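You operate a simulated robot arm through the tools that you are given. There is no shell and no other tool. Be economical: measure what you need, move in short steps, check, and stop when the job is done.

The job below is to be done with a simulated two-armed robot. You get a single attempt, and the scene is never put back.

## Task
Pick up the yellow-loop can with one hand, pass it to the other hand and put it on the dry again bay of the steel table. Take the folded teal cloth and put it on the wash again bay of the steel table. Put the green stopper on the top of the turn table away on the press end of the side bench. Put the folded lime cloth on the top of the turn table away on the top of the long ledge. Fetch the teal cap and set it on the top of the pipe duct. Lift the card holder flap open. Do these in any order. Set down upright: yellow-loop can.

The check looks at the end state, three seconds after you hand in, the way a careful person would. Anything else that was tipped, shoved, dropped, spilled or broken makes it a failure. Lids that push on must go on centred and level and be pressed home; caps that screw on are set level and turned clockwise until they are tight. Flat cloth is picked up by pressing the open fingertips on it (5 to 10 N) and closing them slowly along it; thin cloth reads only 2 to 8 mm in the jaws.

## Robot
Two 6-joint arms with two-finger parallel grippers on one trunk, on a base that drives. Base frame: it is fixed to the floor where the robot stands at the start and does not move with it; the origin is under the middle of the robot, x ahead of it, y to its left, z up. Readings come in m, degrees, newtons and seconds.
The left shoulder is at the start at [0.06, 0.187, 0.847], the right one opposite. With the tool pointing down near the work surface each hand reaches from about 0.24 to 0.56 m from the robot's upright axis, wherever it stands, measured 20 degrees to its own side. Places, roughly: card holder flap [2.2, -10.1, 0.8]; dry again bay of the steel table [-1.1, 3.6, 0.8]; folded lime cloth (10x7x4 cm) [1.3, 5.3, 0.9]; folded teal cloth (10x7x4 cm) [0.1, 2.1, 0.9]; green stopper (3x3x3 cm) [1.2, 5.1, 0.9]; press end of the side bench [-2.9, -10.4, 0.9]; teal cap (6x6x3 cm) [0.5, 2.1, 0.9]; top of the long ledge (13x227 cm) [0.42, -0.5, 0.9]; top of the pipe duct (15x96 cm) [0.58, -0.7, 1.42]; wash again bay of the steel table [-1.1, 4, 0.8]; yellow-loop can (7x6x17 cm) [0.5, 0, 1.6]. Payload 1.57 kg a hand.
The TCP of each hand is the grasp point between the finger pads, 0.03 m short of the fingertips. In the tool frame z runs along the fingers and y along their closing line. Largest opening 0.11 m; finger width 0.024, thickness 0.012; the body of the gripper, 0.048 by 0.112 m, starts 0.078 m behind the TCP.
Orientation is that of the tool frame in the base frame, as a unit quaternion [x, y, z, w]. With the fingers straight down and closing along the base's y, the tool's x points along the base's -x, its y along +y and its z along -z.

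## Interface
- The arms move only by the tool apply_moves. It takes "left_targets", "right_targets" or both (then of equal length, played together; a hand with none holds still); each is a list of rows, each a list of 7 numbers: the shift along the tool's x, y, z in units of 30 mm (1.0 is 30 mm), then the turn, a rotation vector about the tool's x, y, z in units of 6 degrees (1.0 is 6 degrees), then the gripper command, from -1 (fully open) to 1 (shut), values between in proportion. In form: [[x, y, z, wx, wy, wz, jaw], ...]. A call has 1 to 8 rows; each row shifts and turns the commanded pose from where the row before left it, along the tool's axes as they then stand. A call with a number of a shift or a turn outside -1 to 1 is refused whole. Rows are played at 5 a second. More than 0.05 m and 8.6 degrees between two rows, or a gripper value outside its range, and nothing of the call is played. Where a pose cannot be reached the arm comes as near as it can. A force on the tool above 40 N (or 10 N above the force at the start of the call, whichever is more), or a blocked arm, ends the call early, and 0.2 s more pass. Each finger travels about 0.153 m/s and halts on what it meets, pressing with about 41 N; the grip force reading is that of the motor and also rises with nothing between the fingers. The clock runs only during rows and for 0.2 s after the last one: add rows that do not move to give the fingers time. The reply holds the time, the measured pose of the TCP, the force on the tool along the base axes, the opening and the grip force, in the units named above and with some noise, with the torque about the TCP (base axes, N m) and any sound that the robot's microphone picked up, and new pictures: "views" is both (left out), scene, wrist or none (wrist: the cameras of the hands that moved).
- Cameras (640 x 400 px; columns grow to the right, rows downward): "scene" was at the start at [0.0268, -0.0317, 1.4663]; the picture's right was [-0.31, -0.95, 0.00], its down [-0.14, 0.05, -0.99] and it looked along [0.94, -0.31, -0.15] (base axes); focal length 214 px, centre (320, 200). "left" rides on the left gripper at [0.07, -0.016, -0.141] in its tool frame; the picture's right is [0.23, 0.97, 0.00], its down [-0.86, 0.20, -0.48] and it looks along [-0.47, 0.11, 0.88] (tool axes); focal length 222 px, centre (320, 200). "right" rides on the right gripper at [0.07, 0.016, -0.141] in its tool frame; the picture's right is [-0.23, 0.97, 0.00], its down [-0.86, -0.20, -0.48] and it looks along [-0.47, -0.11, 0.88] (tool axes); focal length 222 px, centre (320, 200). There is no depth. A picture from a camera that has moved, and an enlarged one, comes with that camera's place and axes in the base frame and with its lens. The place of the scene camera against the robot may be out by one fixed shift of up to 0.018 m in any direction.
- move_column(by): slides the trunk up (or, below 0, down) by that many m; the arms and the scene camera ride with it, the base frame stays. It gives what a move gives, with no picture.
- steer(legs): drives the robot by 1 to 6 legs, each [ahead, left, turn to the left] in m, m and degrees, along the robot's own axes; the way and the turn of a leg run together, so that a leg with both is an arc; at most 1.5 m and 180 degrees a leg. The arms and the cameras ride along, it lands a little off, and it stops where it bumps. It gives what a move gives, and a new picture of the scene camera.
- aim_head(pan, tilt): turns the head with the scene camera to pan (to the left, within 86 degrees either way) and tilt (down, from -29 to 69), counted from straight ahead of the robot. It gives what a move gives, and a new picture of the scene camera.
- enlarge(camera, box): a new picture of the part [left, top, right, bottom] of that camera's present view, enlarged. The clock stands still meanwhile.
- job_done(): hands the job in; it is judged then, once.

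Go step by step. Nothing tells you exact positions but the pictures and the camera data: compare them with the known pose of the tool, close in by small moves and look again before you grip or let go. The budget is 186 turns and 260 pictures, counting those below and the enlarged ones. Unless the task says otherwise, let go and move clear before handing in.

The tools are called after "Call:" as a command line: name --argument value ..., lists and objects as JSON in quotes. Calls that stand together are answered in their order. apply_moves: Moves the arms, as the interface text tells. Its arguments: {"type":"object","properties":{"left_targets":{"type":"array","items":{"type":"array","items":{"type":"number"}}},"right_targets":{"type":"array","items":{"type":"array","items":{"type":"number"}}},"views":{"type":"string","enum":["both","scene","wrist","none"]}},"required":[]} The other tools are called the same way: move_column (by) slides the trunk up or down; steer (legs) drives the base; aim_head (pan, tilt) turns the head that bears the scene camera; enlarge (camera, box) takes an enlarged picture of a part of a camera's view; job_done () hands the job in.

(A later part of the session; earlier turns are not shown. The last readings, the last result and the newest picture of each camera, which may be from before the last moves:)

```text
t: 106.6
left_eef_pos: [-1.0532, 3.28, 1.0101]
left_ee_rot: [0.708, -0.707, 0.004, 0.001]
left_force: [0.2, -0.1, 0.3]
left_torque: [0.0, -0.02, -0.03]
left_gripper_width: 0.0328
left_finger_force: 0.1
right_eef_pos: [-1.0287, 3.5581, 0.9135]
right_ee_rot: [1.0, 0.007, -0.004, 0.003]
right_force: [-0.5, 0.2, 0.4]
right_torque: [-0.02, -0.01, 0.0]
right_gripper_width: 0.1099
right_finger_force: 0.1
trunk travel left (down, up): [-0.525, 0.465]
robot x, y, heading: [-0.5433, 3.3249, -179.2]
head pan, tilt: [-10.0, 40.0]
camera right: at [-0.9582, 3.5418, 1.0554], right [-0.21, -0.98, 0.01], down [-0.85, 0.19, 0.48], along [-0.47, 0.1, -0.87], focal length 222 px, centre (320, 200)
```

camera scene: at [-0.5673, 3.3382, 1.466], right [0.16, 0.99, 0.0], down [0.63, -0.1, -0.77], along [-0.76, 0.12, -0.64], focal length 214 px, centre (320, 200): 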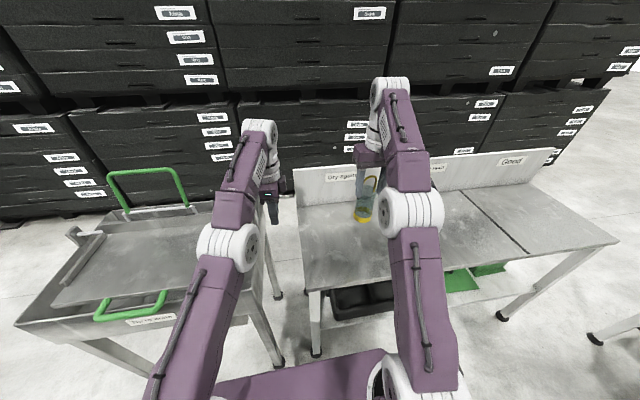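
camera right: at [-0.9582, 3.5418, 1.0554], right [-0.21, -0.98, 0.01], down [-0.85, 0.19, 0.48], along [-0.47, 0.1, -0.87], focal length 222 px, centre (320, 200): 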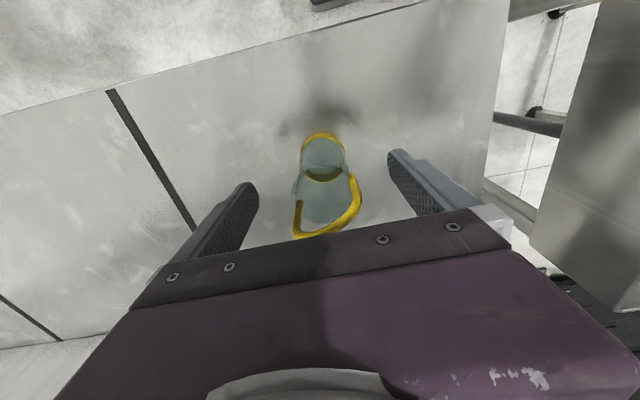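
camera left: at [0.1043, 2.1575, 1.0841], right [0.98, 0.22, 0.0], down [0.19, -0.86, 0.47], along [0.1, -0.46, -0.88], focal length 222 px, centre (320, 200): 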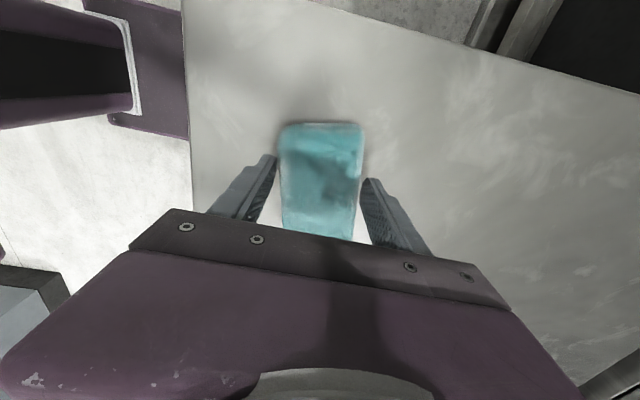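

It stands free and upright. I'll rise straight up.

Call:
apply_moves --right_targets '[[0, 0, -1, 0, 0, 0, -1], [0, 0, -1, 0, 0, 0, -1], [0, 0, -1, 0, 0, 0, -1], [0, 0, -1, 0, 0, 0, -1], [0, 0, -1, 0, 0, 0, -1]]' --views "none"

Call:
enlarge --camera "scene" --box '[290, 160, 450, 260]'

Call:
steer --legs '[[-0.35, 0, 0]]'

```text
t: 107.8
left_eef_pos: [-1.0545, 3.2783, 1.0094]
left_ee_rot: [0.707, -0.707, 0.004, 0.002]
left_force: [-0.9, 0.2, 0.4]
left_torque: [-0.02, 0.0, -0.03]
left_gripper_width: 0.0327
left_finger_force: 0.0
right_eef_pos: [-1.0269, 3.5584, 1.0655]
right_ee_rot: [1.0, 0.008, -0.003, 0.002]
right_force: [-0.1, 0.1, -1.3]
right_torque: [0.02, 0.04, -0.03]
right_gripper_width: 0.1098
right_finger_force: 0.3
trunk travel left (down, up): [-0.525, 0.465]
robot x, y, heading: [-0.5415, 3.3282, -178.9]
head pan, tilt: [-10.0, 40.0]
```

```text
4.00 times, centred on (370, 210) of scene
camera zoom: at [-0.5675, 3.3382, 1.466], right [0.16, 0.99, 0.0], down [0.63, -0.1, -0.77], along [-0.76, 0.12, -0.64], focal length 858 px, centre (120, 160)
```

zoom: 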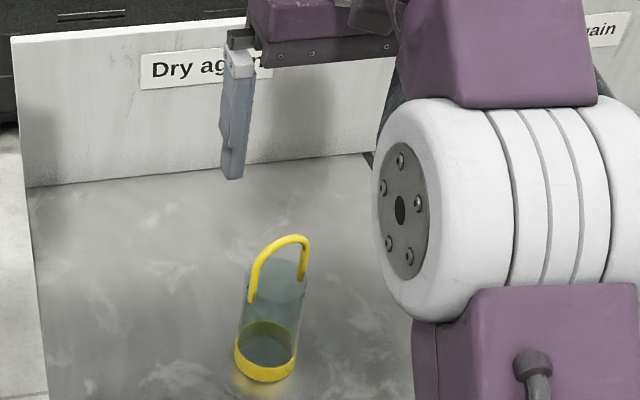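

```text
t: 110.1
left_eef_pos: [-0.7023, 3.2863, 1.0087]
left_ee_rot: [-0.706, 0.708, -0.004, -0.002]
left_force: [0.3, -0.8, 0.0]
left_torque: [-0.01, 0.02, 0.07]
left_gripper_width: 0.0329
left_finger_force: 0.0
right_eef_pos: [-0.6743, 3.566, 1.0658]
right_ee_rot: [1.0, 0.005, -0.004, 0.003]
right_force: [0.2, -0.7, 1.3]
right_torque: [0.02, 0.04, -0.01]
right_gripper_width: 0.1099
right_finger_force: 0.1
trunk travel left (down, up): [-0.525, 0.465]
robot x, y, heading: [-0.1888, 3.3316, -179.9]
head pan, tilt: [-10.0, 40.0]
camera scene: at [-0.2162, 3.343, 1.466], right [0.16, 0.99, 0.0], down [0.63, -0.1, -0.77], along [-0.76, 0.12, -0.64], focal length 214 px, centre (320, 200)
```

scene: 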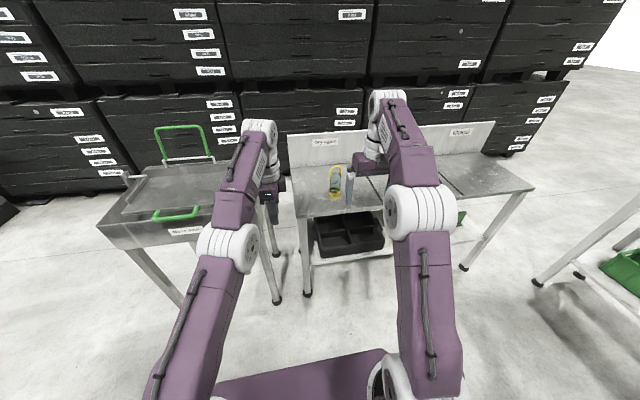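

The can stands upright in the dry again bay. Next I'll go back for the teal cloth.

Call:
steer --legs '[[0.2, 0, 0], [0, 0, 90], [0, 0, 90], [-0.1, -1.27, 0]]'

Call:
aim_head --pan 0 --tilt 45

Call:
enlarge --camera "left" --box '[0, 0, 640, 400]'

```text
t: 125.2
left_eef_pos: [0.0176, 2.1007, 1.0096]
left_ee_rot: [0.713, 0.701, 0.002, -0.004]
left_force: [-0.7, 0.3, -0.3]
left_torque: [0.01, 0.0, -0.02]
left_gripper_width: 0.033
left_finger_force: 0.1
right_eef_pos: [-0.0144, 1.8201, 1.0648]
right_ee_rot: [0.0, 1.0, 0.004, 0.005]
right_force: [0.9, 0.3, -0.4]
right_torque: [-0.01, 0.02, -0.01]
right_gripper_width: 0.1102
right_finger_force: 0.2
trunk travel left (down, up): [-0.525, 0.465]
robot x, y, heading: [-0.4933, 2.0592, -0.2]
head pan, tilt: [-10.0, 40.0]
camera scene: at [-0.4722, 2.0439, 1.466], right [-0.18, -0.98, 0.0], down [-0.63, 0.11, -0.77], along [0.75, -0.13, -0.64], focal length 214 px, centre (320, 200)
```

scene: 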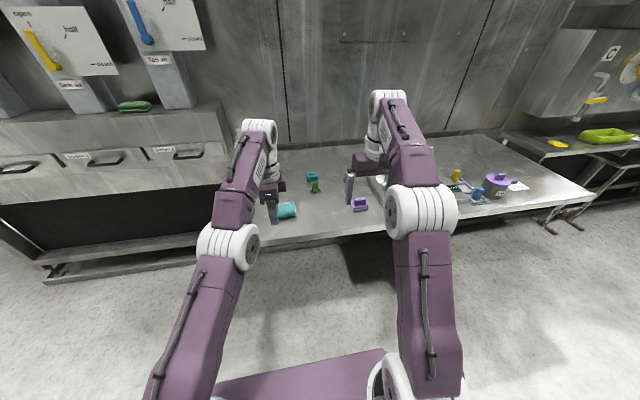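

```text
t: 126.0
left_eef_pos: [0.017, 2.1007, 1.0096]
left_ee_rot: [0.713, 0.702, 0.002, -0.004]
left_force: [1.1, 0.1, 0.8]
left_torque: [-0.02, 0.01, -0.01]
left_gripper_width: 0.033
left_finger_force: 0.0
right_eef_pos: [-0.0144, 1.8203, 1.0642]
right_ee_rot: [0.001, 1.0, 0.003, 0.004]
right_force: [-0.2, -0.3, -0.5]
right_torque: [-0.03, -0.01, 0.0]
right_gripper_width: 0.1103
right_finger_force: 0.1
trunk travel left (down, up): [-0.525, 0.465]
robot x, y, heading: [-0.4946, 2.0577, -0.2]
head pan, tilt: [0.0, 45.0]
camera scene: at [-0.4746, 2.0588, 1.4588], right [0.0, -1.0, 0.0], down [-0.71, 0.0, -0.71], along [0.71, 0.0, -0.71], focal length 214 px, centre (320, 200)
```

scene: 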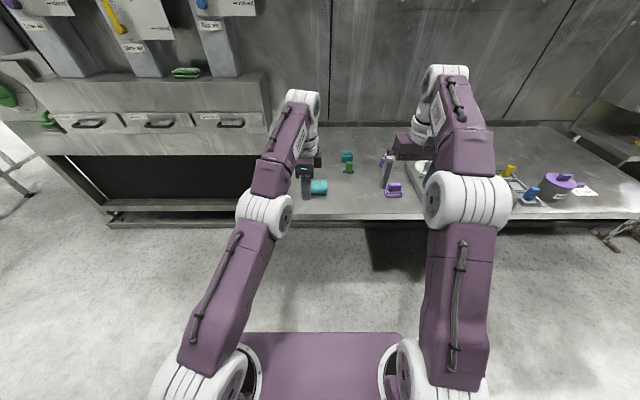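

```text
1.00 times, centred on (320, 200) of left
camera zoom: at [0.0029, 2.169, 1.1506], right [0.98, 0.21, 0.0], down [0.19, -0.86, 0.47], along [0.1, -0.46, -0.88], focal length 222 px, centre (320, 200)
```

zoom: 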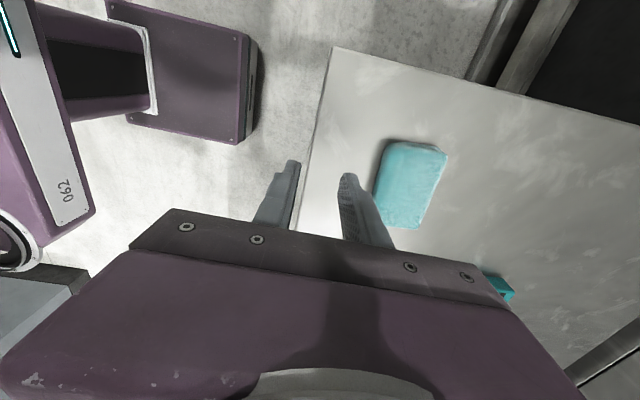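

The cloth is still at (0.122, 2.09). I'll open the left jaw, drive up to it, then lower deeper than before.

Call:
apply_moves --left_targets '[[0, 0, 0, 0, 0, 0, -1], [0, 0, 0, 0, 0, 0, -1], [0, 0, 0, 0, 0, 0, -1]]' --views "none"

Call:
steer --legs '[[0.104, -0.01, 0]]'

Call:
apply_moves --left_targets '[[0, 0, 0.8, 0, 0, 0, -1], [0, 0, 0.8, 0, 0, 0, -1], [0, 0, 0.6, 0, 0, 0, -1], [0, 0, 0.15, 0, 0, 0, -1], [0, 0, 0.15, 0, 0, 0, -1]]' --views "wrist"

```text
t: 126.8
left_eef_pos: [0.0178, 2.0994, 1.0085]
left_ee_rot: [0.712, 0.702, 0.002, -0.005]
left_force: [-0.2, 0.0, 0.0]
left_torque: [-0.01, -0.01, -0.02]
left_gripper_width: 0.11
left_finger_force: 0.1
right_eef_pos: [-0.0134, 1.8224, 1.0642]
right_ee_rot: [0.001, 1.0, 0.003, 0.004]
right_force: [-0.1, 0.6, -0.3]
right_torque: [0.04, -0.03, 0.0]
right_gripper_width: 0.1101
right_finger_force: 0.1
trunk travel left (down, up): [-0.525, 0.465]
robot x, y, heading: [-0.497, 2.0656, -0.1]
head pan, tilt: [0.0, 45.0]
```

```text
t: 127.9
left_eef_pos: [0.1205, 2.0891, 1.0093]
left_ee_rot: [0.714, 0.7, 0.002, -0.005]
left_force: [-0.6, -0.3, -0.1]
left_torque: [0.01, 0.04, 0.02]
left_gripper_width: 0.1102
left_finger_force: 0.1
right_eef_pos: [0.0892, 1.8086, 1.0644]
right_ee_rot: [0.003, 1.0, 0.003, 0.004]
right_force: [0.7, 0.7, 0.0]
right_torque: [0.04, 0.0, -0.01]
right_gripper_width: 0.11
right_finger_force: 0.2
trunk travel left (down, up): [-0.525, 0.465]
robot x, y, heading: [-0.3954, 2.0487, -0.2]
head pan, tilt: [0.0, 45.0]
camera scene: at [-0.3705, 2.0485, 1.4588], right [-0.01, -1.0, 0.0], down [-0.71, 0.0, -0.71], along [0.71, 0.0, -0.71], focal length 214 px, centre (320, 200)
```

scene: 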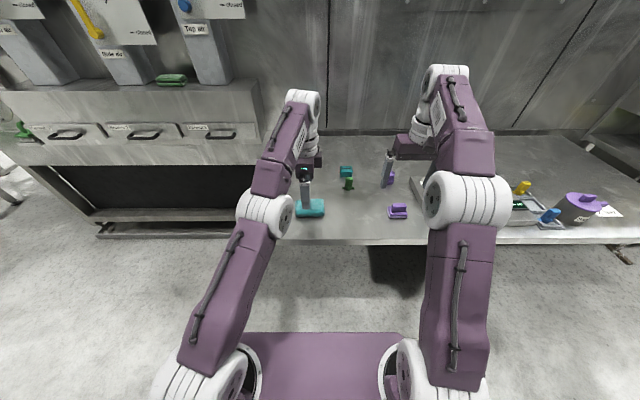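

```text
t: 129.1
left_eef_pos: [0.1283, 2.0895, 0.9866]
left_ee_rot: [0.714, 0.7, 0.0, -0.007]
left_force: [-0.5, -0.1, -0.4]
left_torque: [0.0, 0.01, 0.05]
left_gripper_width: 0.1101
left_finger_force: 0.0
left hand out of reach, approached as far as the arm can: row 1, 2, 3, 4, 5
right_eef_pos: [0.0885, 1.8094, 1.0646]
right_ee_rot: [0.004, 1.0, 0.004, 0.004]
right_force: [-0.4, -1.7, 0.5]
right_torque: [-0.02, 0.03, -0.01]
right_gripper_width: 0.1099
right_finger_force: 0.1
trunk travel left (down, up): [-0.525, 0.465]
robot x, y, heading: [-0.3938, 2.0504, -0.3]
head pan, tilt: [0.0, 45.0]
camera left: at [0.1151, 2.1584, 1.1284], right [0.98, 0.21, -0.01], down [0.19, -0.86, 0.47], along [0.09, -0.46, -0.88], focal length 222 px, centre (320, 200)
```

left: 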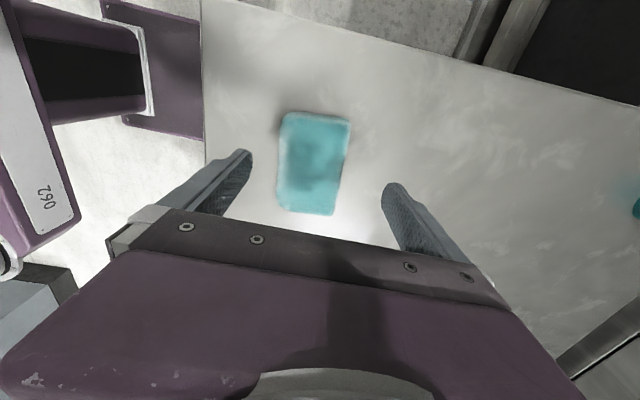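

The hand is at its reach limit. I'll drive 6 cm closer and pull the arm back by as much, then descend.

Call:
steer --legs '[[0.07, 0, 0]]'

Call:
apply_moves --left_targets '[[0, -0.9, 0, 0, 0, 0, -1], [0, -0.9, 0, 0, 0, 0, -1], [0, -0.7, 0, 0, 0, 0, -1], [0, 0, 0, 0, 0, 0, -1]]' --views "wrist"

```text
t: 130.2
left_eef_pos: [0.2016, 2.0897, 0.9869]
left_ee_rot: [0.713, 0.701, 0.0, -0.007]
left_force: [0.6, -0.5, -1.5]
left_torque: [0.02, 0.0, -0.01]
left_gripper_width: 0.1099
left_finger_force: 0.1
right_eef_pos: [0.1616, 1.8097, 1.0649]
right_ee_rot: [0.002, 1.0, 0.002, 0.004]
right_force: [-0.1, -0.3, -0.3]
right_torque: [0.02, 0.06, 0.0]
right_gripper_width: 0.1102
right_finger_force: 0.0
trunk travel left (down, up): [-0.525, 0.465]
robot x, y, heading: [-0.3196, 2.0474, -0.2]
head pan, tilt: [0.0, 45.0]
camera scene: at [-0.2976, 2.0483, 1.4588], right [0.0, -1.0, 0.0], down [-0.71, 0.0, -0.71], along [0.71, 0.0, -0.71], focal length 214 px, centre (320, 200)
```

scene: 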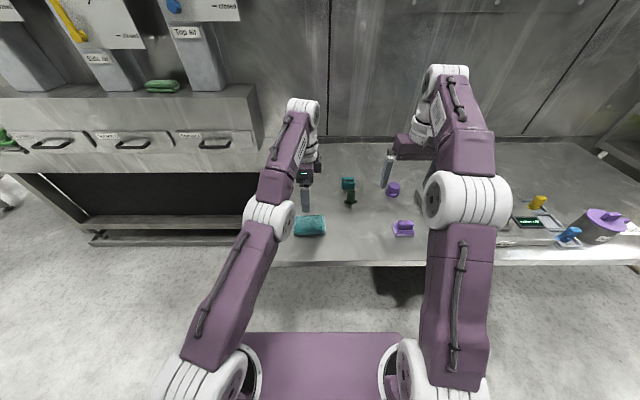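

```text
t: 131.2
left_eef_pos: [0.1951, 2.0697, 0.9868]
left_ee_rot: [0.714, 0.7, 0.0, -0.008]
left_force: [0.8, -0.3, 1.1]
left_torque: [0.01, 0.02, 0.01]
left_gripper_width: 0.1099
left_finger_force: 0.1
left hand out of reach, approached as far as the arm can: row 1, 2, 3
right_eef_pos: [0.1612, 1.8088, 1.0653]
right_ee_rot: [0.002, 1.0, 0.003, 0.003]
right_force: [-0.4, -0.2, -0.1]
right_torque: [-0.01, 0.02, -0.01]
right_gripper_width: 0.1101
right_finger_force: 0.0
trunk travel left (down, up): [-0.525, 0.465]
robot x, y, heading: [-0.3189, 2.0518, -0.3]
head pan, tilt: [0.0, 45.0]
camera left: at [0.1802, 2.1383, 1.1284], right [0.98, 0.21, -0.01], down [0.19, -0.86, 0.47], along [0.09, -0.46, -0.88], focal length 222 px, centre (320, 200)
```

left: 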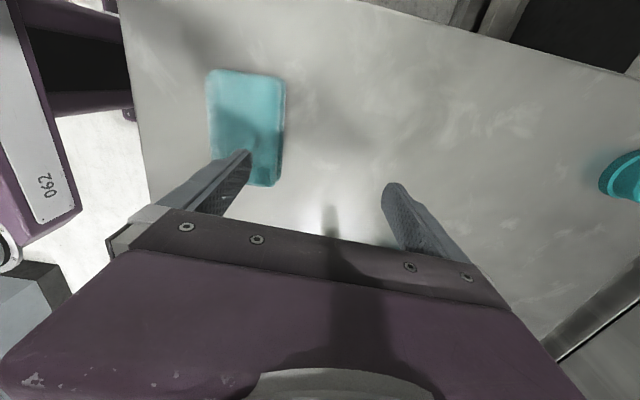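

The arm seems stuck near a joint limit in this pose. I'll back up the robot a little and raise the hand to recover.

Call:
apply_moves --left_targets '[[0, 0, -0.5, 0, 0, 0, -1], [0, 0, -0.5, 0, 0, 0, -1], [0, 0, -0.5, 0, 0, 0, -1], [0, 0, -0.5, 0, 0, 0, -1], [0, 0, 0, 0, 0, 0, -1]]' --views "none"

Call:
apply_moves --left_targets '[[0, 0, 0.5, 0, 0, 0, -1], [0, 0, 0.5, 0, 0, 0, -1], [0, 0, 0, 0, 0, 0, -1]]' --views "none"

```text
t: 132.4
left_eef_pos: [0.1746, 2.0773, 1.0291]
left_ee_rot: [0.713, 0.701, 0.0, -0.008]
left_force: [-0.2, 0.1, -0.2]
left_torque: [0.04, 0.01, 0.01]
left_gripper_width: 0.1104
left_finger_force: 0.0
left hand out of reach, approached as far as the arm can: row 1, 2, 3, 4
right_eef_pos: [0.1615, 1.8088, 1.0649]
right_ee_rot: [0.002, 1.0, 0.003, 0.004]
right_force: [0.2, 0.6, 0.2]
right_torque: [0.0, 0.0, 0.0]
right_gripper_width: 0.1099
right_finger_force: 0.1
trunk travel left (down, up): [-0.525, 0.465]
robot x, y, heading: [-0.3189, 2.0519, -0.2]
head pan, tilt: [0.0, 45.0]
```

```text
t: 133.2
left_eef_pos: [0.1733, 2.0773, 0.9997]
left_ee_rot: [0.714, 0.701, 0.001, -0.008]
left_force: [-0.1, 0.2, -0.1]
left_torque: [-0.01, 0.0, 0.02]
left_gripper_width: 0.1099
left_finger_force: 0.0
right_eef_pos: [0.161, 1.8089, 1.0655]
right_ee_rot: [0.002, 1.0, 0.002, 0.004]
right_force: [-0.3, 0.6, 0.7]
right_torque: [0.0, -0.01, 0.0]
right_gripper_width: 0.11
right_finger_force: 0.0
trunk travel left (down, up): [-0.525, 0.465]
robot x, y, heading: [-0.3215, 2.0523, -0.1]
head pan, tilt: [0.0, 45.0]
```

Recovered: moves track exactly again. The cloth should be further to the left hand's own side, so I'll raise the right hand and shift the robot right by 0.11.

Call:
apply_moves --left_targets '[[0, 0, -0.5, 0, 0, 0, -1], [0, 0, 0, 0, 0, 0, -1], [0, 0, 0, 0, 0, 0, -1], [0, 0, 0, 0, 0, 0, -1]]' --right_targets '[[1, 0, -1, 0, 0, 0, -1], [1, 0, -1, 0, 0, 0, -1], [1, 0, -1, 0, 0, 0, -1], [1, 0, -0.5, 0, 0, 0, -1]]' --views "none"

Call:
steer --legs '[[0, -0.11, 0]]'

Call:
apply_moves --left_targets '[[1, -0.4, 0, 0, 0, 0, -1], [1, -0.4, 0, 0, 0, 0, -1], [1, -0.4, 0, 0, 0, 0, -1], [0.9, -0.4, 0, 0, 0, 0, -1], [0, 0, 0, 0, 0, 0, -1]]' --views "wrist"

```text
t: 134.2
left_eef_pos: [0.1718, 2.0774, 1.0149]
left_ee_rot: [0.713, 0.701, 0.0, -0.007]
left_force: [-0.2, -0.8, 0.5]
left_torque: [0.03, 0.0, 0.03]
left_gripper_width: 0.11
left_finger_force: 0.0
right_eef_pos: [0.0377, 1.8088, 1.1676]
right_ee_rot: [0.002, 1.0, 0.002, 0.006]
right_force: [0.0, -0.3, -1.6]
right_torque: [-0.01, -0.03, -0.01]
right_gripper_width: 0.1101
right_finger_force: 0.0
trunk travel left (down, up): [-0.525, 0.465]
robot x, y, heading: [-0.3205, 2.0502, -0.1]
head pan, tilt: [0.0, 45.0]
```

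```text
t: 135.4
left_eef_pos: [0.1739, 1.9665, 1.0154]
left_ee_rot: [0.713, 0.701, 0.0, -0.008]
left_force: [-0.7, 0.2, -0.1]
left_torque: [0.04, 0.04, 0.01]
left_gripper_width: 0.11
left_finger_force: 0.2
right_eef_pos: [0.0407, 1.6974, 1.1666]
right_ee_rot: [0.001, 1.0, 0.003, 0.006]
right_force: [-0.1, -0.6, 0.5]
right_torque: [0.01, -0.02, 0.03]
right_gripper_width: 0.1099
right_finger_force: 0.0
trunk travel left (down, up): [-0.525, 0.465]
robot x, y, heading: [-0.3214, 1.9417, -0.1]
head pan, tilt: [0.0, 45.0]
camera scene: at [-0.2995, 1.9368, 1.4588], right [0.0, -1.0, 0.0], down [-0.71, 0.0, -0.71], along [0.71, 0.0, -0.71], focal length 214 px, centre (320, 200)
```

scene: 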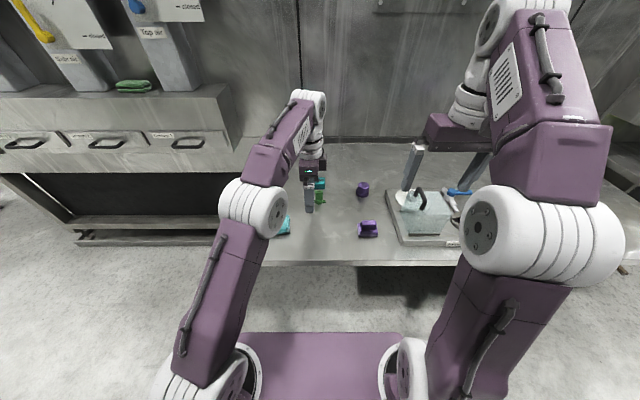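

```text
t: 136.6
left_eef_pos: [0.1254, 2.0852, 1.0153]
left_ee_rot: [0.713, 0.701, 0.0, -0.008]
left_force: [0.3, -0.4, 0.1]
left_torque: [0.03, -0.02, -0.01]
left_gripper_width: 0.1101
left_finger_force: 0.1
right_eef_pos: [0.0405, 1.6988, 1.1661]
right_ee_rot: [0.001, 1.0, 0.003, 0.006]
right_force: [0.2, -0.4, -0.6]
right_torque: [0.0, 0.02, 0.04]
right_gripper_width: 0.1099
right_finger_force: 0.0
trunk travel left (down, up): [-0.525, 0.465]
robot x, y, heading: [-0.319, 1.9402, -0.1]
head pan, tilt: [0.0, 45.0]
camera left: at [0.112, 2.1527, 1.1582], right [0.98, 0.21, -0.01], down [0.19, -0.86, 0.47], along [0.09, -0.46, -0.88], focal length 222 px, centre (320, 200)
```

left: 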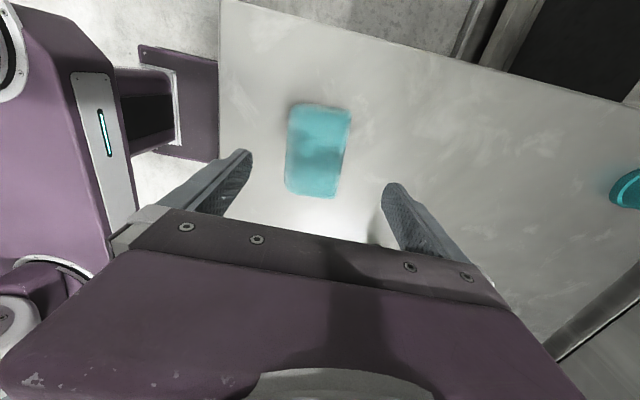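

Right above the cloth now. I'll descend and feel for the table.

Call:
apply_moves --left_targets '[[0.2, -0.1, 0.9, 0, 0, 0, -1], [0, 0, 0.9, 0, 0, 0, -1], [0, 0, 0.8, 0, 0, 0, -1], [0, 0, 0.2, 0, 0, 0, -1], [0, 0, 0.2, 0, 0, 0, -1]]' --views "wrist"

```text
t: 137.8
left_eef_pos: [0.1236, 2.0915, 0.9297]
left_ee_rot: [0.712, 0.702, 0.004, -0.003]
left_force: [1.1, 2.9, 28.5]
left_torque: [-0.29, -1.29, 0.0]
left_gripper_width: 0.11
left_finger_force: 0.1
right_eef_pos: [0.0361, 1.6996, 1.1677]
right_ee_rot: [0.001, 1.0, 0.002, 0.007]
right_force: [-0.2, 0.5, 0.5]
right_torque: [-0.04, -0.01, -0.03]
right_gripper_width: 0.1099
right_finger_force: 0.0
trunk travel left (down, up): [-0.525, 0.465]
robot x, y, heading: [-0.3139, 1.9406, -0.3]
head pan, tilt: [0.0, 45.0]
camera left: at [0.1081, 2.1599, 1.0717], right [0.98, 0.21, 0.0], down [0.19, -0.86, 0.47], along [0.1, -0.46, -0.88], focal length 222 px, centre (320, 200)
```

left: 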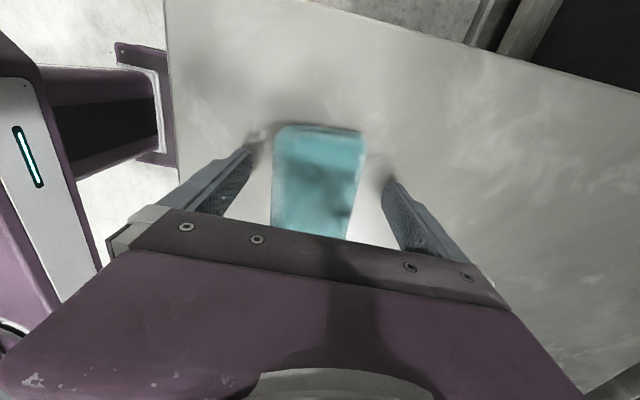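

The tips touch the table at TCP 0.930, so the table is at 0.90. I'll ease up 4 mm, close fully with time to settle, and lift slowly.

Call:
apply_moves --left_targets '[[0, 0, -0.2, 0, 0, 0, -1], [0, 0, 0, 0, 0, 0, -0.2], [0, 0, 0, 0, 0, 0, 0.2], [0, 0, 0, 0, 0, 0, 0.6], [0, 0, 0, 0, 0, 0, 1], [0, 0, 0, 0, 0, 0, 1], [0, 0, 0, 0, 0, 0, 1], [0, 0, 0, 0, 0, 0, 1]]' --views "wrist"

```text
t: 139.6
left_eef_pos: [0.1239, 2.0918, 0.9303]
left_ee_rot: [0.713, 0.701, 0.0, -0.007]
left_force: [0.4, -0.3, 0.2]
left_torque: [0.0, -0.03, 0.0]
left_gripper_width: 0.066
left_finger_force: 41.1
right_eef_pos: [0.0402, 1.6979, 1.1658]
right_ee_rot: [0.0, 1.0, 0.003, 0.005]
right_force: [-1.2, 0.3, -0.5]
right_torque: [-0.01, 0.0, -0.01]
right_gripper_width: 0.11
right_finger_force: 0.1
trunk travel left (down, up): [-0.525, 0.465]
robot x, y, heading: [-0.3235, 1.9417, -0.0]
head pan, tilt: [0.0, 45.0]
camera left: at [0.1105, 2.1604, 1.0729], right [0.98, 0.21, -0.01], down [0.19, -0.86, 0.47], along [0.09, -0.46, -0.88], focal length 222 px, centre (320, 200)
```

left: 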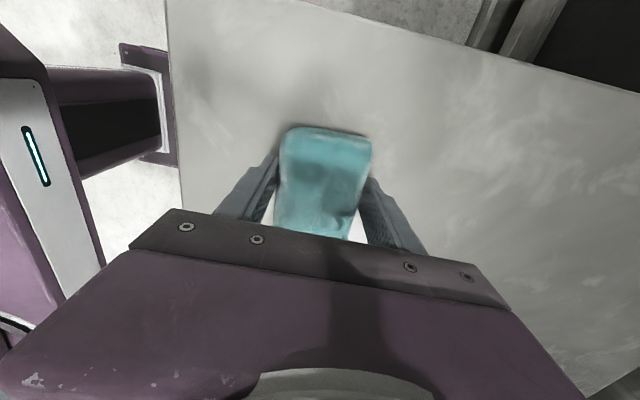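

Gripped at 66 mm, 41 N. I'll lift slowly and check.

Call:
apply_moves --left_targets '[[0, 0, -0.2, 0, 0, 0, 1], [0, 0, -0.3, 0, 0, 0, 1], [0, 0, -0.4, 0, 0, 0, 1], [0, 0, -0.5, 0, 0, 0, 1], [0, 0, 0, 0, 0, 0, 1]]' --views "wrist"

```text
t: 140.8
left_eef_pos: [0.1251, 2.0917, 0.9735]
left_ee_rot: [0.712, 0.702, -0.001, -0.008]
left_force: [-0.6, 0.3, -0.4]
left_torque: [0.01, 0.04, 0.0]
left_gripper_width: 0.0656
left_finger_force: 41.1
right_eef_pos: [0.0391, 1.6994, 1.1653]
right_ee_rot: [0.001, 1.0, 0.003, 0.006]
right_force: [0.8, 0.6, -0.2]
right_torque: [0.0, -0.01, -0.04]
right_gripper_width: 0.1098
right_finger_force: 0.1
trunk travel left (down, up): [-0.525, 0.465]
robot x, y, heading: [-0.3255, 1.9378, 0.0]
head pan, tilt: [0.0, 45.0]
camera left: at [0.1105, 2.1603, 1.1156], right [0.98, 0.21, -0.01], down [0.19, -0.86, 0.47], along [0.09, -0.46, -0.88], focal length 222 px, centre (320, 200)
```

left: 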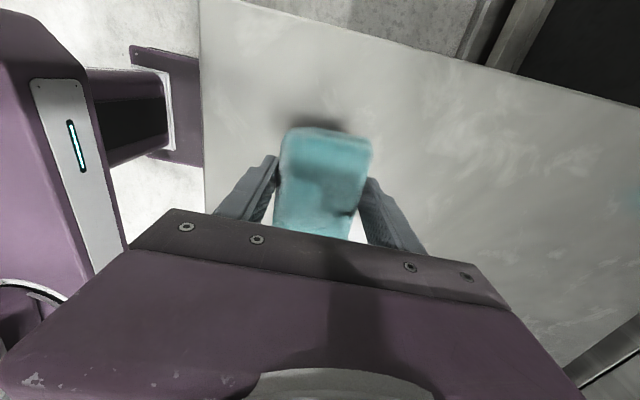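

The cloth is held. I'll raise the trunk a bit, back off, and carry it to the wash again bay.

Call:
move_column --by 0.15

Call:
steer --legs '[[-0.25, 0, 0], [0, 0.85, 0], [0.35, 0.85, 0], [0, 0, 90], [0, 0, 90], [0, -0.46, 0]]'

Call:
aim_head --pan 10 --tilt 40

```text
t: 142.5
left_eef_pos: [0.1249, 2.091, 1.1237]
left_ee_rot: [0.713, 0.701, 0.0, -0.008]
left_force: [0.7, 0.2, -1.1]
left_torque: [0.0, 0.0, 0.0]
left_gripper_width: 0.0654
left_finger_force: 40.8
right_eef_pos: [0.0394, 1.6983, 1.3156]
right_ee_rot: [0.001, 1.0, 0.003, 0.006]
right_force: [-0.7, 0.9, -0.5]
right_torque: [0.01, 0.0, 0.01]
right_gripper_width: 0.1098
right_finger_force: 0.1
trunk travel left (down, up): [-0.675, 0.315]
robot x, y, heading: [-0.3184, 1.9407, -0.1]
head pan, tilt: [0.0, 45.0]
```

```text
t: 162.7
left_eef_pos: [-0.6311, 3.9614, 1.1224]
left_ee_rot: [-0.683, 0.73, -0.006, -0.001]
left_force: [0.3, 0.1, -0.2]
left_torque: [-0.05, 0.02, 0.03]
left_gripper_width: 0.065
left_finger_force: 40.8
right_eef_pos: [-0.5261, 4.3501, 1.3155]
right_ee_rot: [1.0, -0.026, -0.005, 0.002]
right_force: [-0.5, -0.3, -0.4]
right_torque: [0.01, 0.01, -0.01]
right_gripper_width: 0.1101
right_finger_force: 0.0
trunk travel left (down, up): [-0.675, 0.315]
robot x, y, heading: [-0.1798, 4.0885, 177.0]
head pan, tilt: [0.0, 45.0]
camera scene: at [-0.202, 4.09, 1.6088], right [0.05, 1.0, 0.0], down [0.71, -0.04, -0.71], along [-0.71, 0.04, -0.71], focal length 214 px, centre (320, 200)
```

scene: 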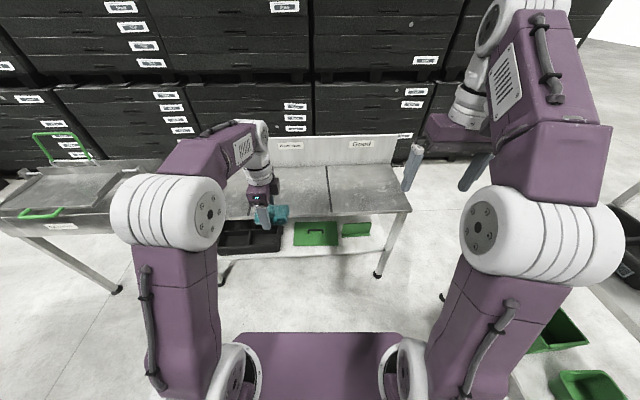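

```text
t: 163.4
left_eef_pos: [-0.6306, 3.9624, 1.1237]
left_ee_rot: [-0.683, 0.73, -0.007, 0.0]
left_force: [-0.6, -0.5, -0.2]
left_torque: [0.02, -0.01, 0.01]
left_gripper_width: 0.0646
left_finger_force: 41.3
right_eef_pos: [-0.5259, 4.3508, 1.3175]
right_ee_rot: [1.0, -0.025, -0.006, 0.003]
right_force: [0.2, 0.3, -0.8]
right_torque: [-0.01, 0.01, 0.01]
right_gripper_width: 0.1099
right_finger_force: 0.0
trunk travel left (down, up): [-0.675, 0.315]
robot x, y, heading: [-0.1798, 4.0901, 176.9]
head pan, tilt: [10.0, 40.0]
camera scene: at [-0.2052, 4.0768, 1.616], right [-0.12, 0.99, 0.0], down [0.64, 0.08, -0.77], along [-0.76, -0.09, -0.64], focal length 214 px, centre (320, 200)
```

scene: 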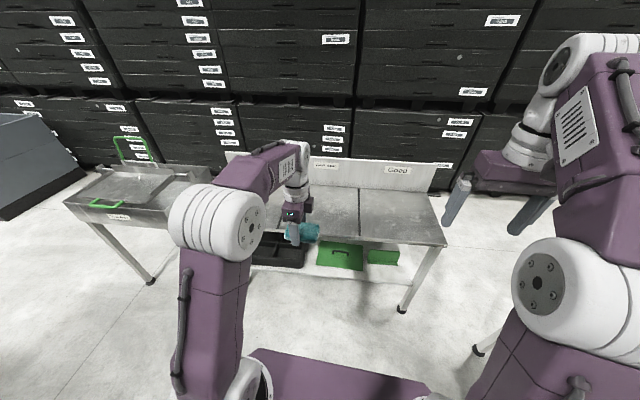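

The wash again bay lies ahead. I'll drive in, lower the trunk and then check.

Call:
steer --legs '[[0, 0, 3], [0.4, 0, 0]]'

Call:
move_column --by -0.24

Call:
enlarge --camera "left" --box '[0, 0, 640, 400]'

```text
t: 166.2
left_eef_pos: [-1.0068, 3.9387, 1.1236]
left_ee_rot: [-0.702, 0.712, -0.007, 0.0]
left_force: [0.0, 0.3, -0.7]
left_torque: [-0.02, 0.0, 0.01]
left_gripper_width: 0.0648
left_finger_force: 41.1
right_eef_pos: [-0.9234, 4.3325, 1.3163]
right_ee_rot: [1.0, 0.0, -0.006, 0.003]
right_force: [-0.2, 0.6, 1.0]
right_torque: [0.01, 0.04, 0.01]
right_gripper_width: 0.11
right_finger_force: 0.1
trunk travel left (down, up): [-0.675, 0.315]
robot x, y, heading: [-0.565, 4.0917, -180.1]
head pan, tilt: [10.0, 40.0]
camera scene: at [-0.5878, 4.0747, 1.6161], right [-0.17, 0.98, 0.0], down [0.63, 0.11, -0.77], along [-0.75, -0.13, -0.64], focal length 214 px, centre (320, 200)
```

scene: 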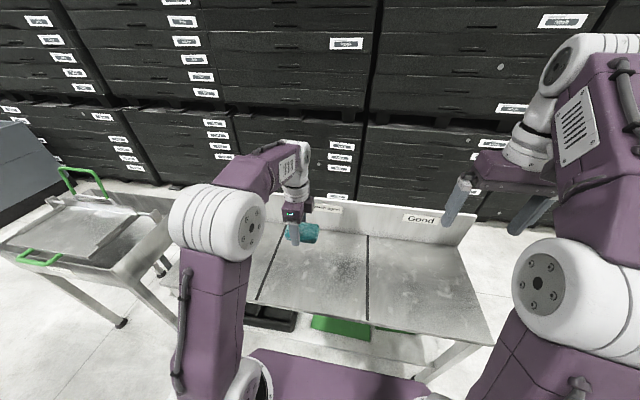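

```text
t: 168.7
left_eef_pos: [-1.0062, 3.9378, 0.8831]
left_ee_rot: [-0.703, 0.712, -0.007, 0.001]
left_force: [0.8, -0.1, -0.6]
left_torque: [-0.03, 0.01, 0.01]
left_gripper_width: 0.0648
left_finger_force: 41.0
right_eef_pos: [-0.9233, 4.3323, 1.0756]
right_ee_rot: [1.0, 0.001, -0.005, 0.003]
right_force: [0.6, -0.3, -0.3]
right_torque: [-0.02, 0.05, -0.02]
right_gripper_width: 0.11
right_finger_force: 0.0
trunk travel left (down, up): [-0.435, 0.555]
robot x, y, heading: [-0.5629, 4.0904, -180.0]
head pan, tilt: [10.0, 40.0]
```

```text
1.00 times, centred on (320, 200) of left
camera zoom: at [-0.9925, 3.8702, 1.0255], right [-0.98, -0.21, -0.01], down [-0.19, 0.86, 0.47], along [-0.09, 0.46, -0.88], focal length 222 px, centre (320, 200)
```

zoom: 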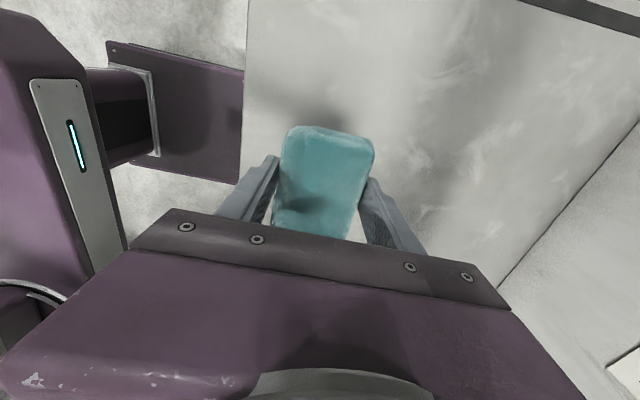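

I'll move 3 cm further in and lower onto the bay.

Call:
apply_moves --left_targets '[[0, 0.5, 0, 0, 0, 0, 1], [0, 0.5, 0, 0, 0, 0, 1], [0, 0, 0.5, 0, 0, 0, 1], [0, 0, 0.5, 0, 0, 0, 1], [0, 0, 0.3, 0, 0, 0, 1], [0, 0, 0.2, 0, 0, 0, 1]]' --views "wrist"

```text
t: 170.1
left_eef_pos: [-1.0366, 3.939, 0.8372]
left_ee_rot: [-0.702, 0.712, -0.008, 0.001]
left_force: [-0.8, -0.6, -0.1]
left_torque: [0.0, -0.01, -0.02]
left_gripper_width: 0.0649
left_finger_force: 41.3
right_eef_pos: [-0.9235, 4.332, 1.0771]
right_ee_rot: [1.0, 0.0, -0.006, 0.002]
right_force: [-1.2, 0.1, 0.2]
right_torque: [0.01, 0.0, 0.02]
right_gripper_width: 0.11
right_finger_force: 0.1
trunk travel left (down, up): [-0.435, 0.555]
robot x, y, heading: [-0.5674, 4.0907, -179.9]
head pan, tilt: [10.0, 40.0]
camera left: at [-1.0225, 3.8699, 0.98], right [-0.98, -0.21, -0.01], down [-0.19, 0.86, 0.47], along [-0.09, 0.46, -0.88], focal length 222 px, centre (320, 200)
```

left: 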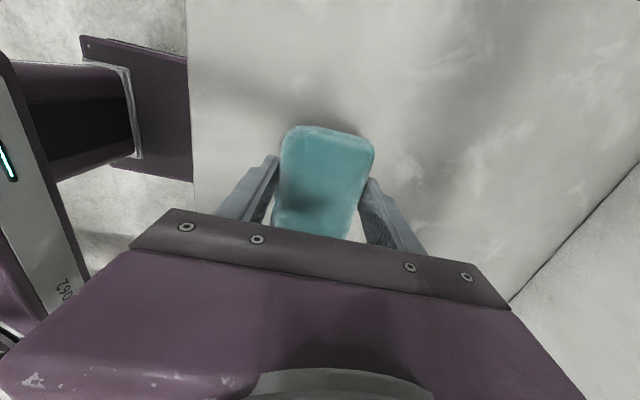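

Not touching yet. I'll keep lowering in small steps until contact.

Call:
apply_moves --left_targets '[[0, 0, 0.15, 0, 0, 0, 1], [0, 0, 0.15, 0, 0, 0, 1], [0, 0, 0, 0, 0, 0, 1]]' --views "none"

```text
t: 170.9
left_eef_pos: [-1.0367, 3.9384, 0.8294]
left_ee_rot: [-0.702, 0.712, -0.008, 0.0]
left_force: [-0.4, 0.2, -0.6]
left_torque: [0.0, 0.01, 0.0]
left_gripper_width: 0.0649
left_finger_force: 40.7
right_eef_pos: [-0.924, 4.3322, 1.0761]
right_ee_rot: [1.0, 0.0, -0.006, 0.003]
right_force: [0.0, 0.5, 0.0]
right_torque: [0.0, 0.0, -0.03]
right_gripper_width: 0.11
right_finger_force: 0.1
trunk travel left (down, up): [-0.435, 0.555]
robot x, y, heading: [-0.5625, 4.0862, -180.2]
head pan, tilt: [10.0, 40.0]
```

Call:
apply_moves --left_targets '[[0, 0, 0.15, 0, 0, 0, 1], [0, 0, 0.15, 0, 0, 0, 1], [0, 0, 0.15, 0, 0, 0, 1], [0, 0, 0, 0, 0, 0, 1]]' --views "none"

```text
t: 171.9
left_eef_pos: [-1.0353, 3.9372, 0.8162]
left_ee_rot: [-0.702, 0.713, -0.007, 0.0]
left_force: [0.1, 0.2, -0.4]
left_torque: [-0.04, 0.02, 0.03]
left_gripper_width: 0.0649
left_finger_force: 41.0
right_eef_pos: [-0.9225, 4.3315, 1.0758]
right_ee_rot: [1.0, 0.0, -0.006, 0.002]
right_force: [0.1, 0.3, 0.2]
right_torque: [-0.02, 0.01, 0.0]
right_gripper_width: 0.11
right_finger_force: 0.1
trunk travel left (down, up): [-0.435, 0.555]
robot x, y, heading: [-0.5607, 4.0929, -180.1]
head pan, tilt: [10.0, 40.0]
```

Still no contact, so I'll continue.

Call:
apply_moves --left_targets '[[0, 0, 0.15, 0, 0, 0, 1], [0, 0, 0.15, 0, 0, 0, 1], [0, 0, 0.15, 0, 0, 0, 1], [0, 0, 0.15, 0, 0, 0, 1], [0, 0, 0, 0, 0, 0, 1]]' --views "wrist"

```text
t: 172.7
left_eef_pos: [-1.0347, 3.9373, 0.8101]
left_ee_rot: [-0.703, 0.711, -0.002, -0.004]
left_force: [7.3, -0.8, 21.9]
left_torque: [0.08, -0.68, -0.09]
left_gripper_width: 0.065
left_finger_force: 40.7
right_eef_pos: [-0.9211, 4.3326, 1.0777]
right_ee_rot: [1.0, 0.0, -0.007, 0.003]
right_force: [-0.4, -0.3, 0.0]
right_torque: [0.0, -0.01, -0.01]
right_gripper_width: 0.1101
right_finger_force: 0.1
trunk travel left (down, up): [-0.435, 0.555]
robot x, y, heading: [-0.5609, 4.0943, -179.8]
head pan, tilt: [10.0, 40.0]
stopped in row 3 (left hand): the force on the tool passed its limit (the readings are from after the stop); the commanded pose is now the measured one
camera left: at [-1.0194, 3.8692, 0.952], right [-0.98, -0.21, 0.01], down [-0.19, 0.86, 0.47], along [-0.11, 0.46, -0.88], focal length 222 px, centre (320, 200)
```

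left: 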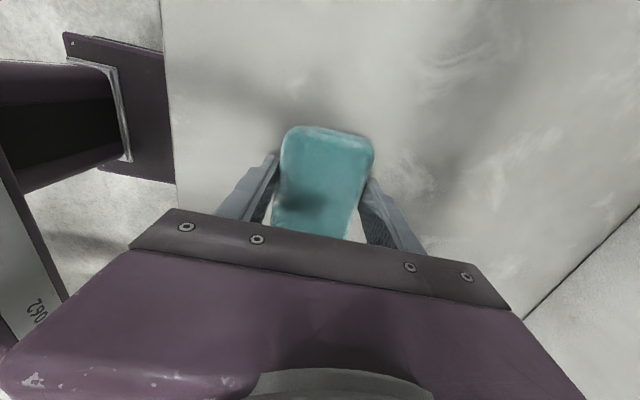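

Contact: the bay's surface is at about 0.78. I'll ease up a hair, open, and rise.

Call:
apply_moves --left_targets '[[0, 0, -0.1, 0, 0, 0, 0.2], [0, 0, 0, 0, 0, 0, -0.3], [0, 0, 0, 0, 0, 0, -0.7], [0, 0, 0, 0, 0, 0, -1], [0, 0, 0, 0, 0, 0, -1], [0, 0, -0.5, 0, 0, 0, -1], [0, 0, -1, 0, 0, 0, -1], [0, 0, -1, 0, 0, 0, -1]]' --views "wrist"

Call:
apply_moves --left_targets '[[0, 0, -1, 0, 0, 0, -1], [0, 0, -1, 0, 0, 0, -1], [0, 0, -1, 0, 0, 0, -1]]' --views "none"

Call:
steer --legs '[[-0.4, 0, 0]]'

```text
t: 174.5
left_eef_pos: [-1.036, 3.9373, 0.8863]
left_ee_rot: [-0.703, 0.711, -0.003, -0.004]
left_force: [0.2, -0.2, 0.7]
left_torque: [-0.01, -0.01, 0.05]
left_gripper_width: 0.11
left_finger_force: 0.0
right_eef_pos: [-0.9232, 4.3321, 1.0769]
right_ee_rot: [1.0, 0.001, -0.006, 0.003]
right_force: [-0.2, 0.1, 0.2]
right_torque: [0.0, -0.01, 0.01]
right_gripper_width: 0.1098
right_finger_force: 0.1
trunk travel left (down, up): [-0.435, 0.555]
robot x, y, heading: [-0.5655, 4.0914, -180.0]
head pan, tilt: [10.0, 40.0]
camera left: at [-1.0206, 3.8679, 1.0282], right [-0.98, -0.21, 0.0], down [-0.19, 0.86, 0.47], along [-0.1, 0.46, -0.88], focal length 222 px, centre (320, 200)
```

left: 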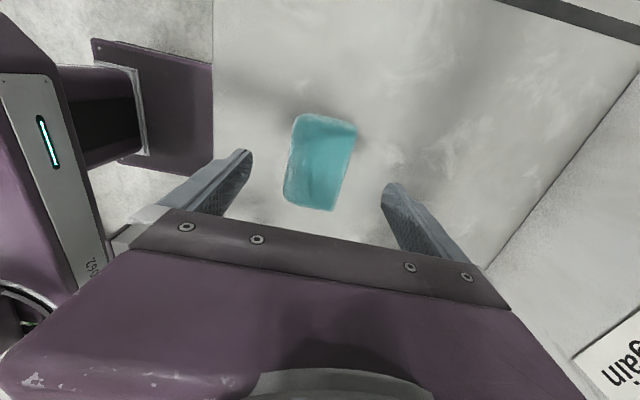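

```text
t: 175.3
left_eef_pos: [-1.0381, 3.9391, 0.9765]
left_ee_rot: [-0.703, 0.712, -0.003, -0.005]
left_force: [0.1, -0.1, -0.3]
left_torque: [0.01, -0.01, -0.03]
left_gripper_width: 0.1103
left_finger_force: 0.1
right_eef_pos: [-0.9232, 4.3325, 1.0763]
right_ee_rot: [1.0, 0.001, -0.005, 0.002]
right_force: [-0.1, -0.2, -0.3]
right_torque: [-0.04, 0.01, 0.0]
right_gripper_width: 0.1103
right_finger_force: 0.1
trunk travel left (down, up): [-0.435, 0.555]
robot x, y, heading: [-0.5619, 4.0916, -180.1]
head pan, tilt: [10.0, 40.0]
```

```text
t: 177.8
left_eef_pos: [-0.6328, 3.9376, 0.9759]
left_ee_rot: [-0.706, 0.708, -0.003, -0.004]
left_force: [-0.7, 0.3, 0.2]
left_torque: [0.0, 0.01, 0.02]
left_gripper_width: 0.1099
left_finger_force: 0.1
right_eef_pos: [-0.5201, 4.3306, 1.0768]
right_ee_rot: [1.0, 0.005, -0.006, 0.003]
right_force: [-0.9, 0.0, -0.2]
right_torque: [0.01, 0.0, 0.01]
right_gripper_width: 0.1099
right_finger_force: 0.1
trunk travel left (down, up): [-0.435, 0.555]
robot x, y, heading: [-0.1575, 4.0979, -179.1]
head pan, tilt: [10.0, 40.0]
camera scene: at [-0.1825, 4.0766, 1.3761], right [-0.18, 0.98, 0.0], down [0.63, 0.12, -0.77], along [-0.75, -0.14, -0.64], focal length 214 px, centre (320, 200)
```

scene: 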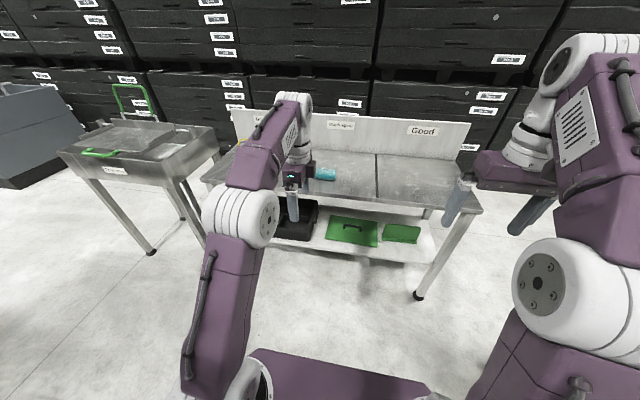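

The cloth lies in the wash again bay. Now toward the turn table: I'll move off, turn to face +y and look.

Call:
steer --legs '[[0, 0.5, 0], [0, 0, -90]]'

Call:
aim_head --pan -35 --tilt 20

```text
t: 184.6
left_eef_pos: [-0.3217, 4.0639, 0.9756]
left_ee_rot: [-0.008, 1.0, 0.001, -0.005]
left_force: [0.0, 0.0, 0.1]
left_torque: [-0.02, 0.01, -0.01]
left_gripper_width: 0.11
left_finger_force: 0.1
right_eef_pos: [0.0754, 3.9594, 1.0757]
right_ee_rot: [0.717, -0.697, -0.005, -0.001]
right_force: [0.1, 0.7, 0.3]
right_torque: [0.0, 0.02, -0.01]
right_gripper_width: 0.1099
right_finger_force: 0.2
trunk travel left (down, up): [-0.435, 0.555]
robot x, y, heading: [-0.1571, 3.5909, 91.8]
head pan, tilt: [10.0, 40.0]
camera scene: at [-0.1711, 3.613, 1.376], right [0.98, 0.2, 0.0], down [0.13, -0.63, -0.77], along [-0.16, 0.75, -0.64], focal length 214 px, centre (320, 200)
```

scene: 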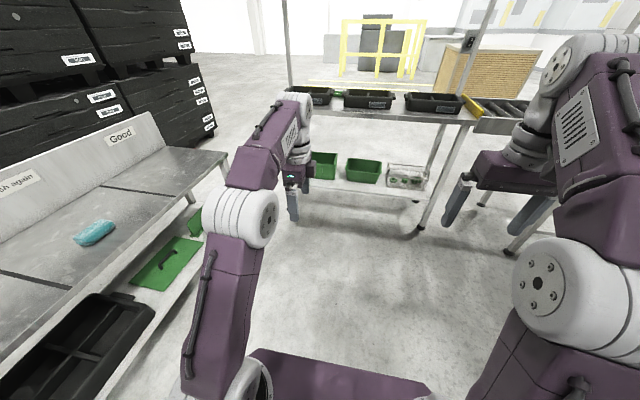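

```text
t: 185.7
left_eef_pos: [-0.3205, 4.0635, 0.9756]
left_ee_rot: [-0.008, 1.0, 0.001, -0.005]
left_force: [0.6, 0.2, 0.0]
left_torque: [0.03, -0.02, -0.01]
left_gripper_width: 0.1097
left_finger_force: 0.1
right_eef_pos: [0.0736, 3.9591, 1.0763]
right_ee_rot: [0.717, -0.697, -0.006, -0.002]
right_force: [0.0, 0.0, -0.3]
right_torque: [0.01, -0.02, 0.0]
right_gripper_width: 0.11
right_finger_force: 0.0
trunk travel left (down, up): [-0.435, 0.555]
robot x, y, heading: [-0.1512, 3.5916, 91.8]
head pan, tilt: [-35.0, 20.0]
camera scene: at [-0.1029, 3.6077, 1.4074], right [0.84, -0.55, 0.0], down [-0.19, -0.29, -0.94], along [0.52, 0.79, -0.34], focal length 214 px, centre (320, 200)
```

scene: 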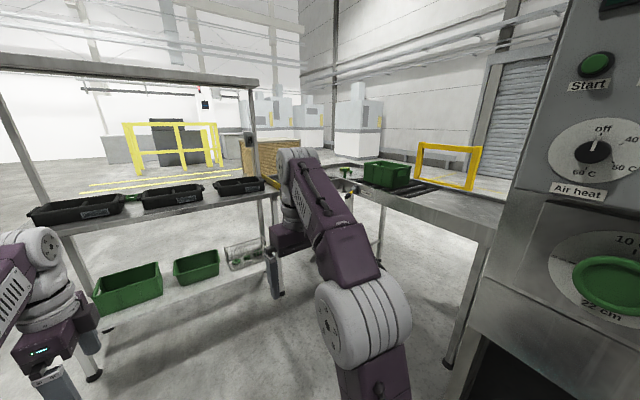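

The turn table is the corner of an L-shaped roller conveyor beyond the machine. I'll raise the trunk, drive toward its inner corner and look from above.

Call:
move_column --by 0.3

Call:
steer --legs '[[0, 0, -47], [0.7, 0, 0]]'

Call:
aim_head --pan 0 --tilt 35

```text
t: 188.7
left_eef_pos: [-0.3211, 4.0629, 1.2753]
left_ee_rot: [-0.007, 1.0, 0.0, -0.005]
left_force: [-0.8, 0.5, 1.3]
left_torque: [-0.02, -0.01, 0.02]
left_gripper_width: 0.1101
left_finger_force: 0.0
right_eef_pos: [0.0744, 3.9604, 1.3767]
right_ee_rot: [0.718, -0.696, -0.005, -0.001]
right_force: [0.0, -0.3, 1.4]
right_torque: [0.0, 0.0, -0.02]
right_gripper_width: 0.11
right_finger_force: 0.1
trunk travel left (down, up): [-0.735, 0.255]
robot x, y, heading: [-0.1522, 3.5943, 91.7]
head pan, tilt: [-35.0, 20.0]
```

```text
t: 194.7
left_eef_pos: [0.5804, 4.5325, 1.276]
left_ee_rot: [0.39, 0.921, 0.003, -0.004]
left_force: [0.1, 0.4, -0.6]
left_torque: [0.0, 0.0, -0.02]
left_gripper_width: 0.1099
left_finger_force: 0.1
right_eef_pos: [0.7748, 4.1741, 1.3763]
right_ee_rot: [-0.382, 0.924, 0.005, 0.005]
right_force: [0.3, 0.0, -0.1]
right_torque: [-0.04, 0.01, 0.0]
right_gripper_width: 0.11
right_finger_force: 0.1
trunk travel left (down, up): [-0.735, 0.255]
robot x, y, heading: [0.3488, 4.0889, 44.9]
head pan, tilt: [-35.0, 20.0]
camera scene: at [0.3977, 4.0607, 1.7075], right [0.17, -0.99, 0.0], down [-0.34, -0.06, -0.94], along [0.93, 0.16, -0.34], focal length 214 px, centre (320, 200)
```

scene: 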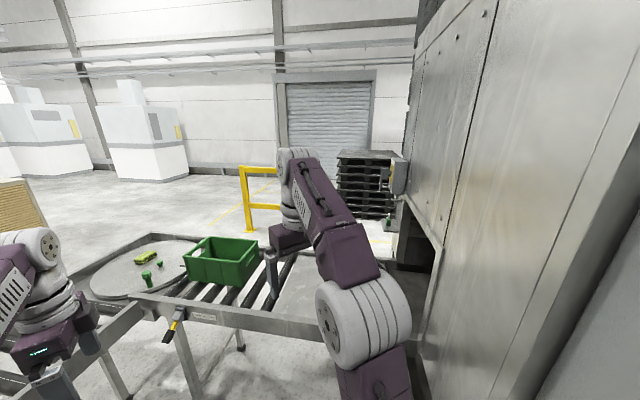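

```text
t: 195.7
left_eef_pos: [0.5787, 4.5338, 1.2762]
left_ee_rot: [0.39, 0.921, 0.003, -0.005]
left_force: [0.3, 0.5, -0.7]
left_torque: [-0.02, 0.01, -0.01]
left_gripper_width: 0.11
left_finger_force: 0.1
right_eef_pos: [0.7753, 4.1737, 1.3771]
right_ee_rot: [-0.382, 0.924, 0.004, 0.005]
right_force: [0.6, -0.1, -0.4]
right_torque: [0.01, -0.01, 0.03]
right_gripper_width: 0.11
right_finger_force: 0.1
trunk travel left (down, up): [-0.735, 0.255]
robot x, y, heading: [0.3511, 4.0904, 44.8]
head pan, tilt: [0.0, 35.0]
camera scene: at [0.3689, 4.1072, 1.6836], right [0.7, -0.71, 0.0], down [-0.41, -0.4, -0.82], along [0.58, 0.58, -0.57], focal length 214 px, centre (320, 200)
```

scene: 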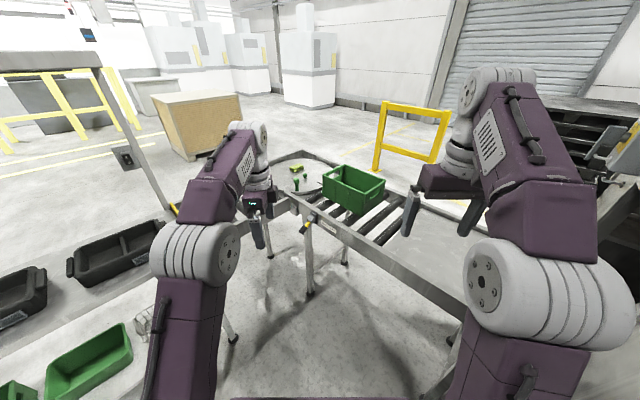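

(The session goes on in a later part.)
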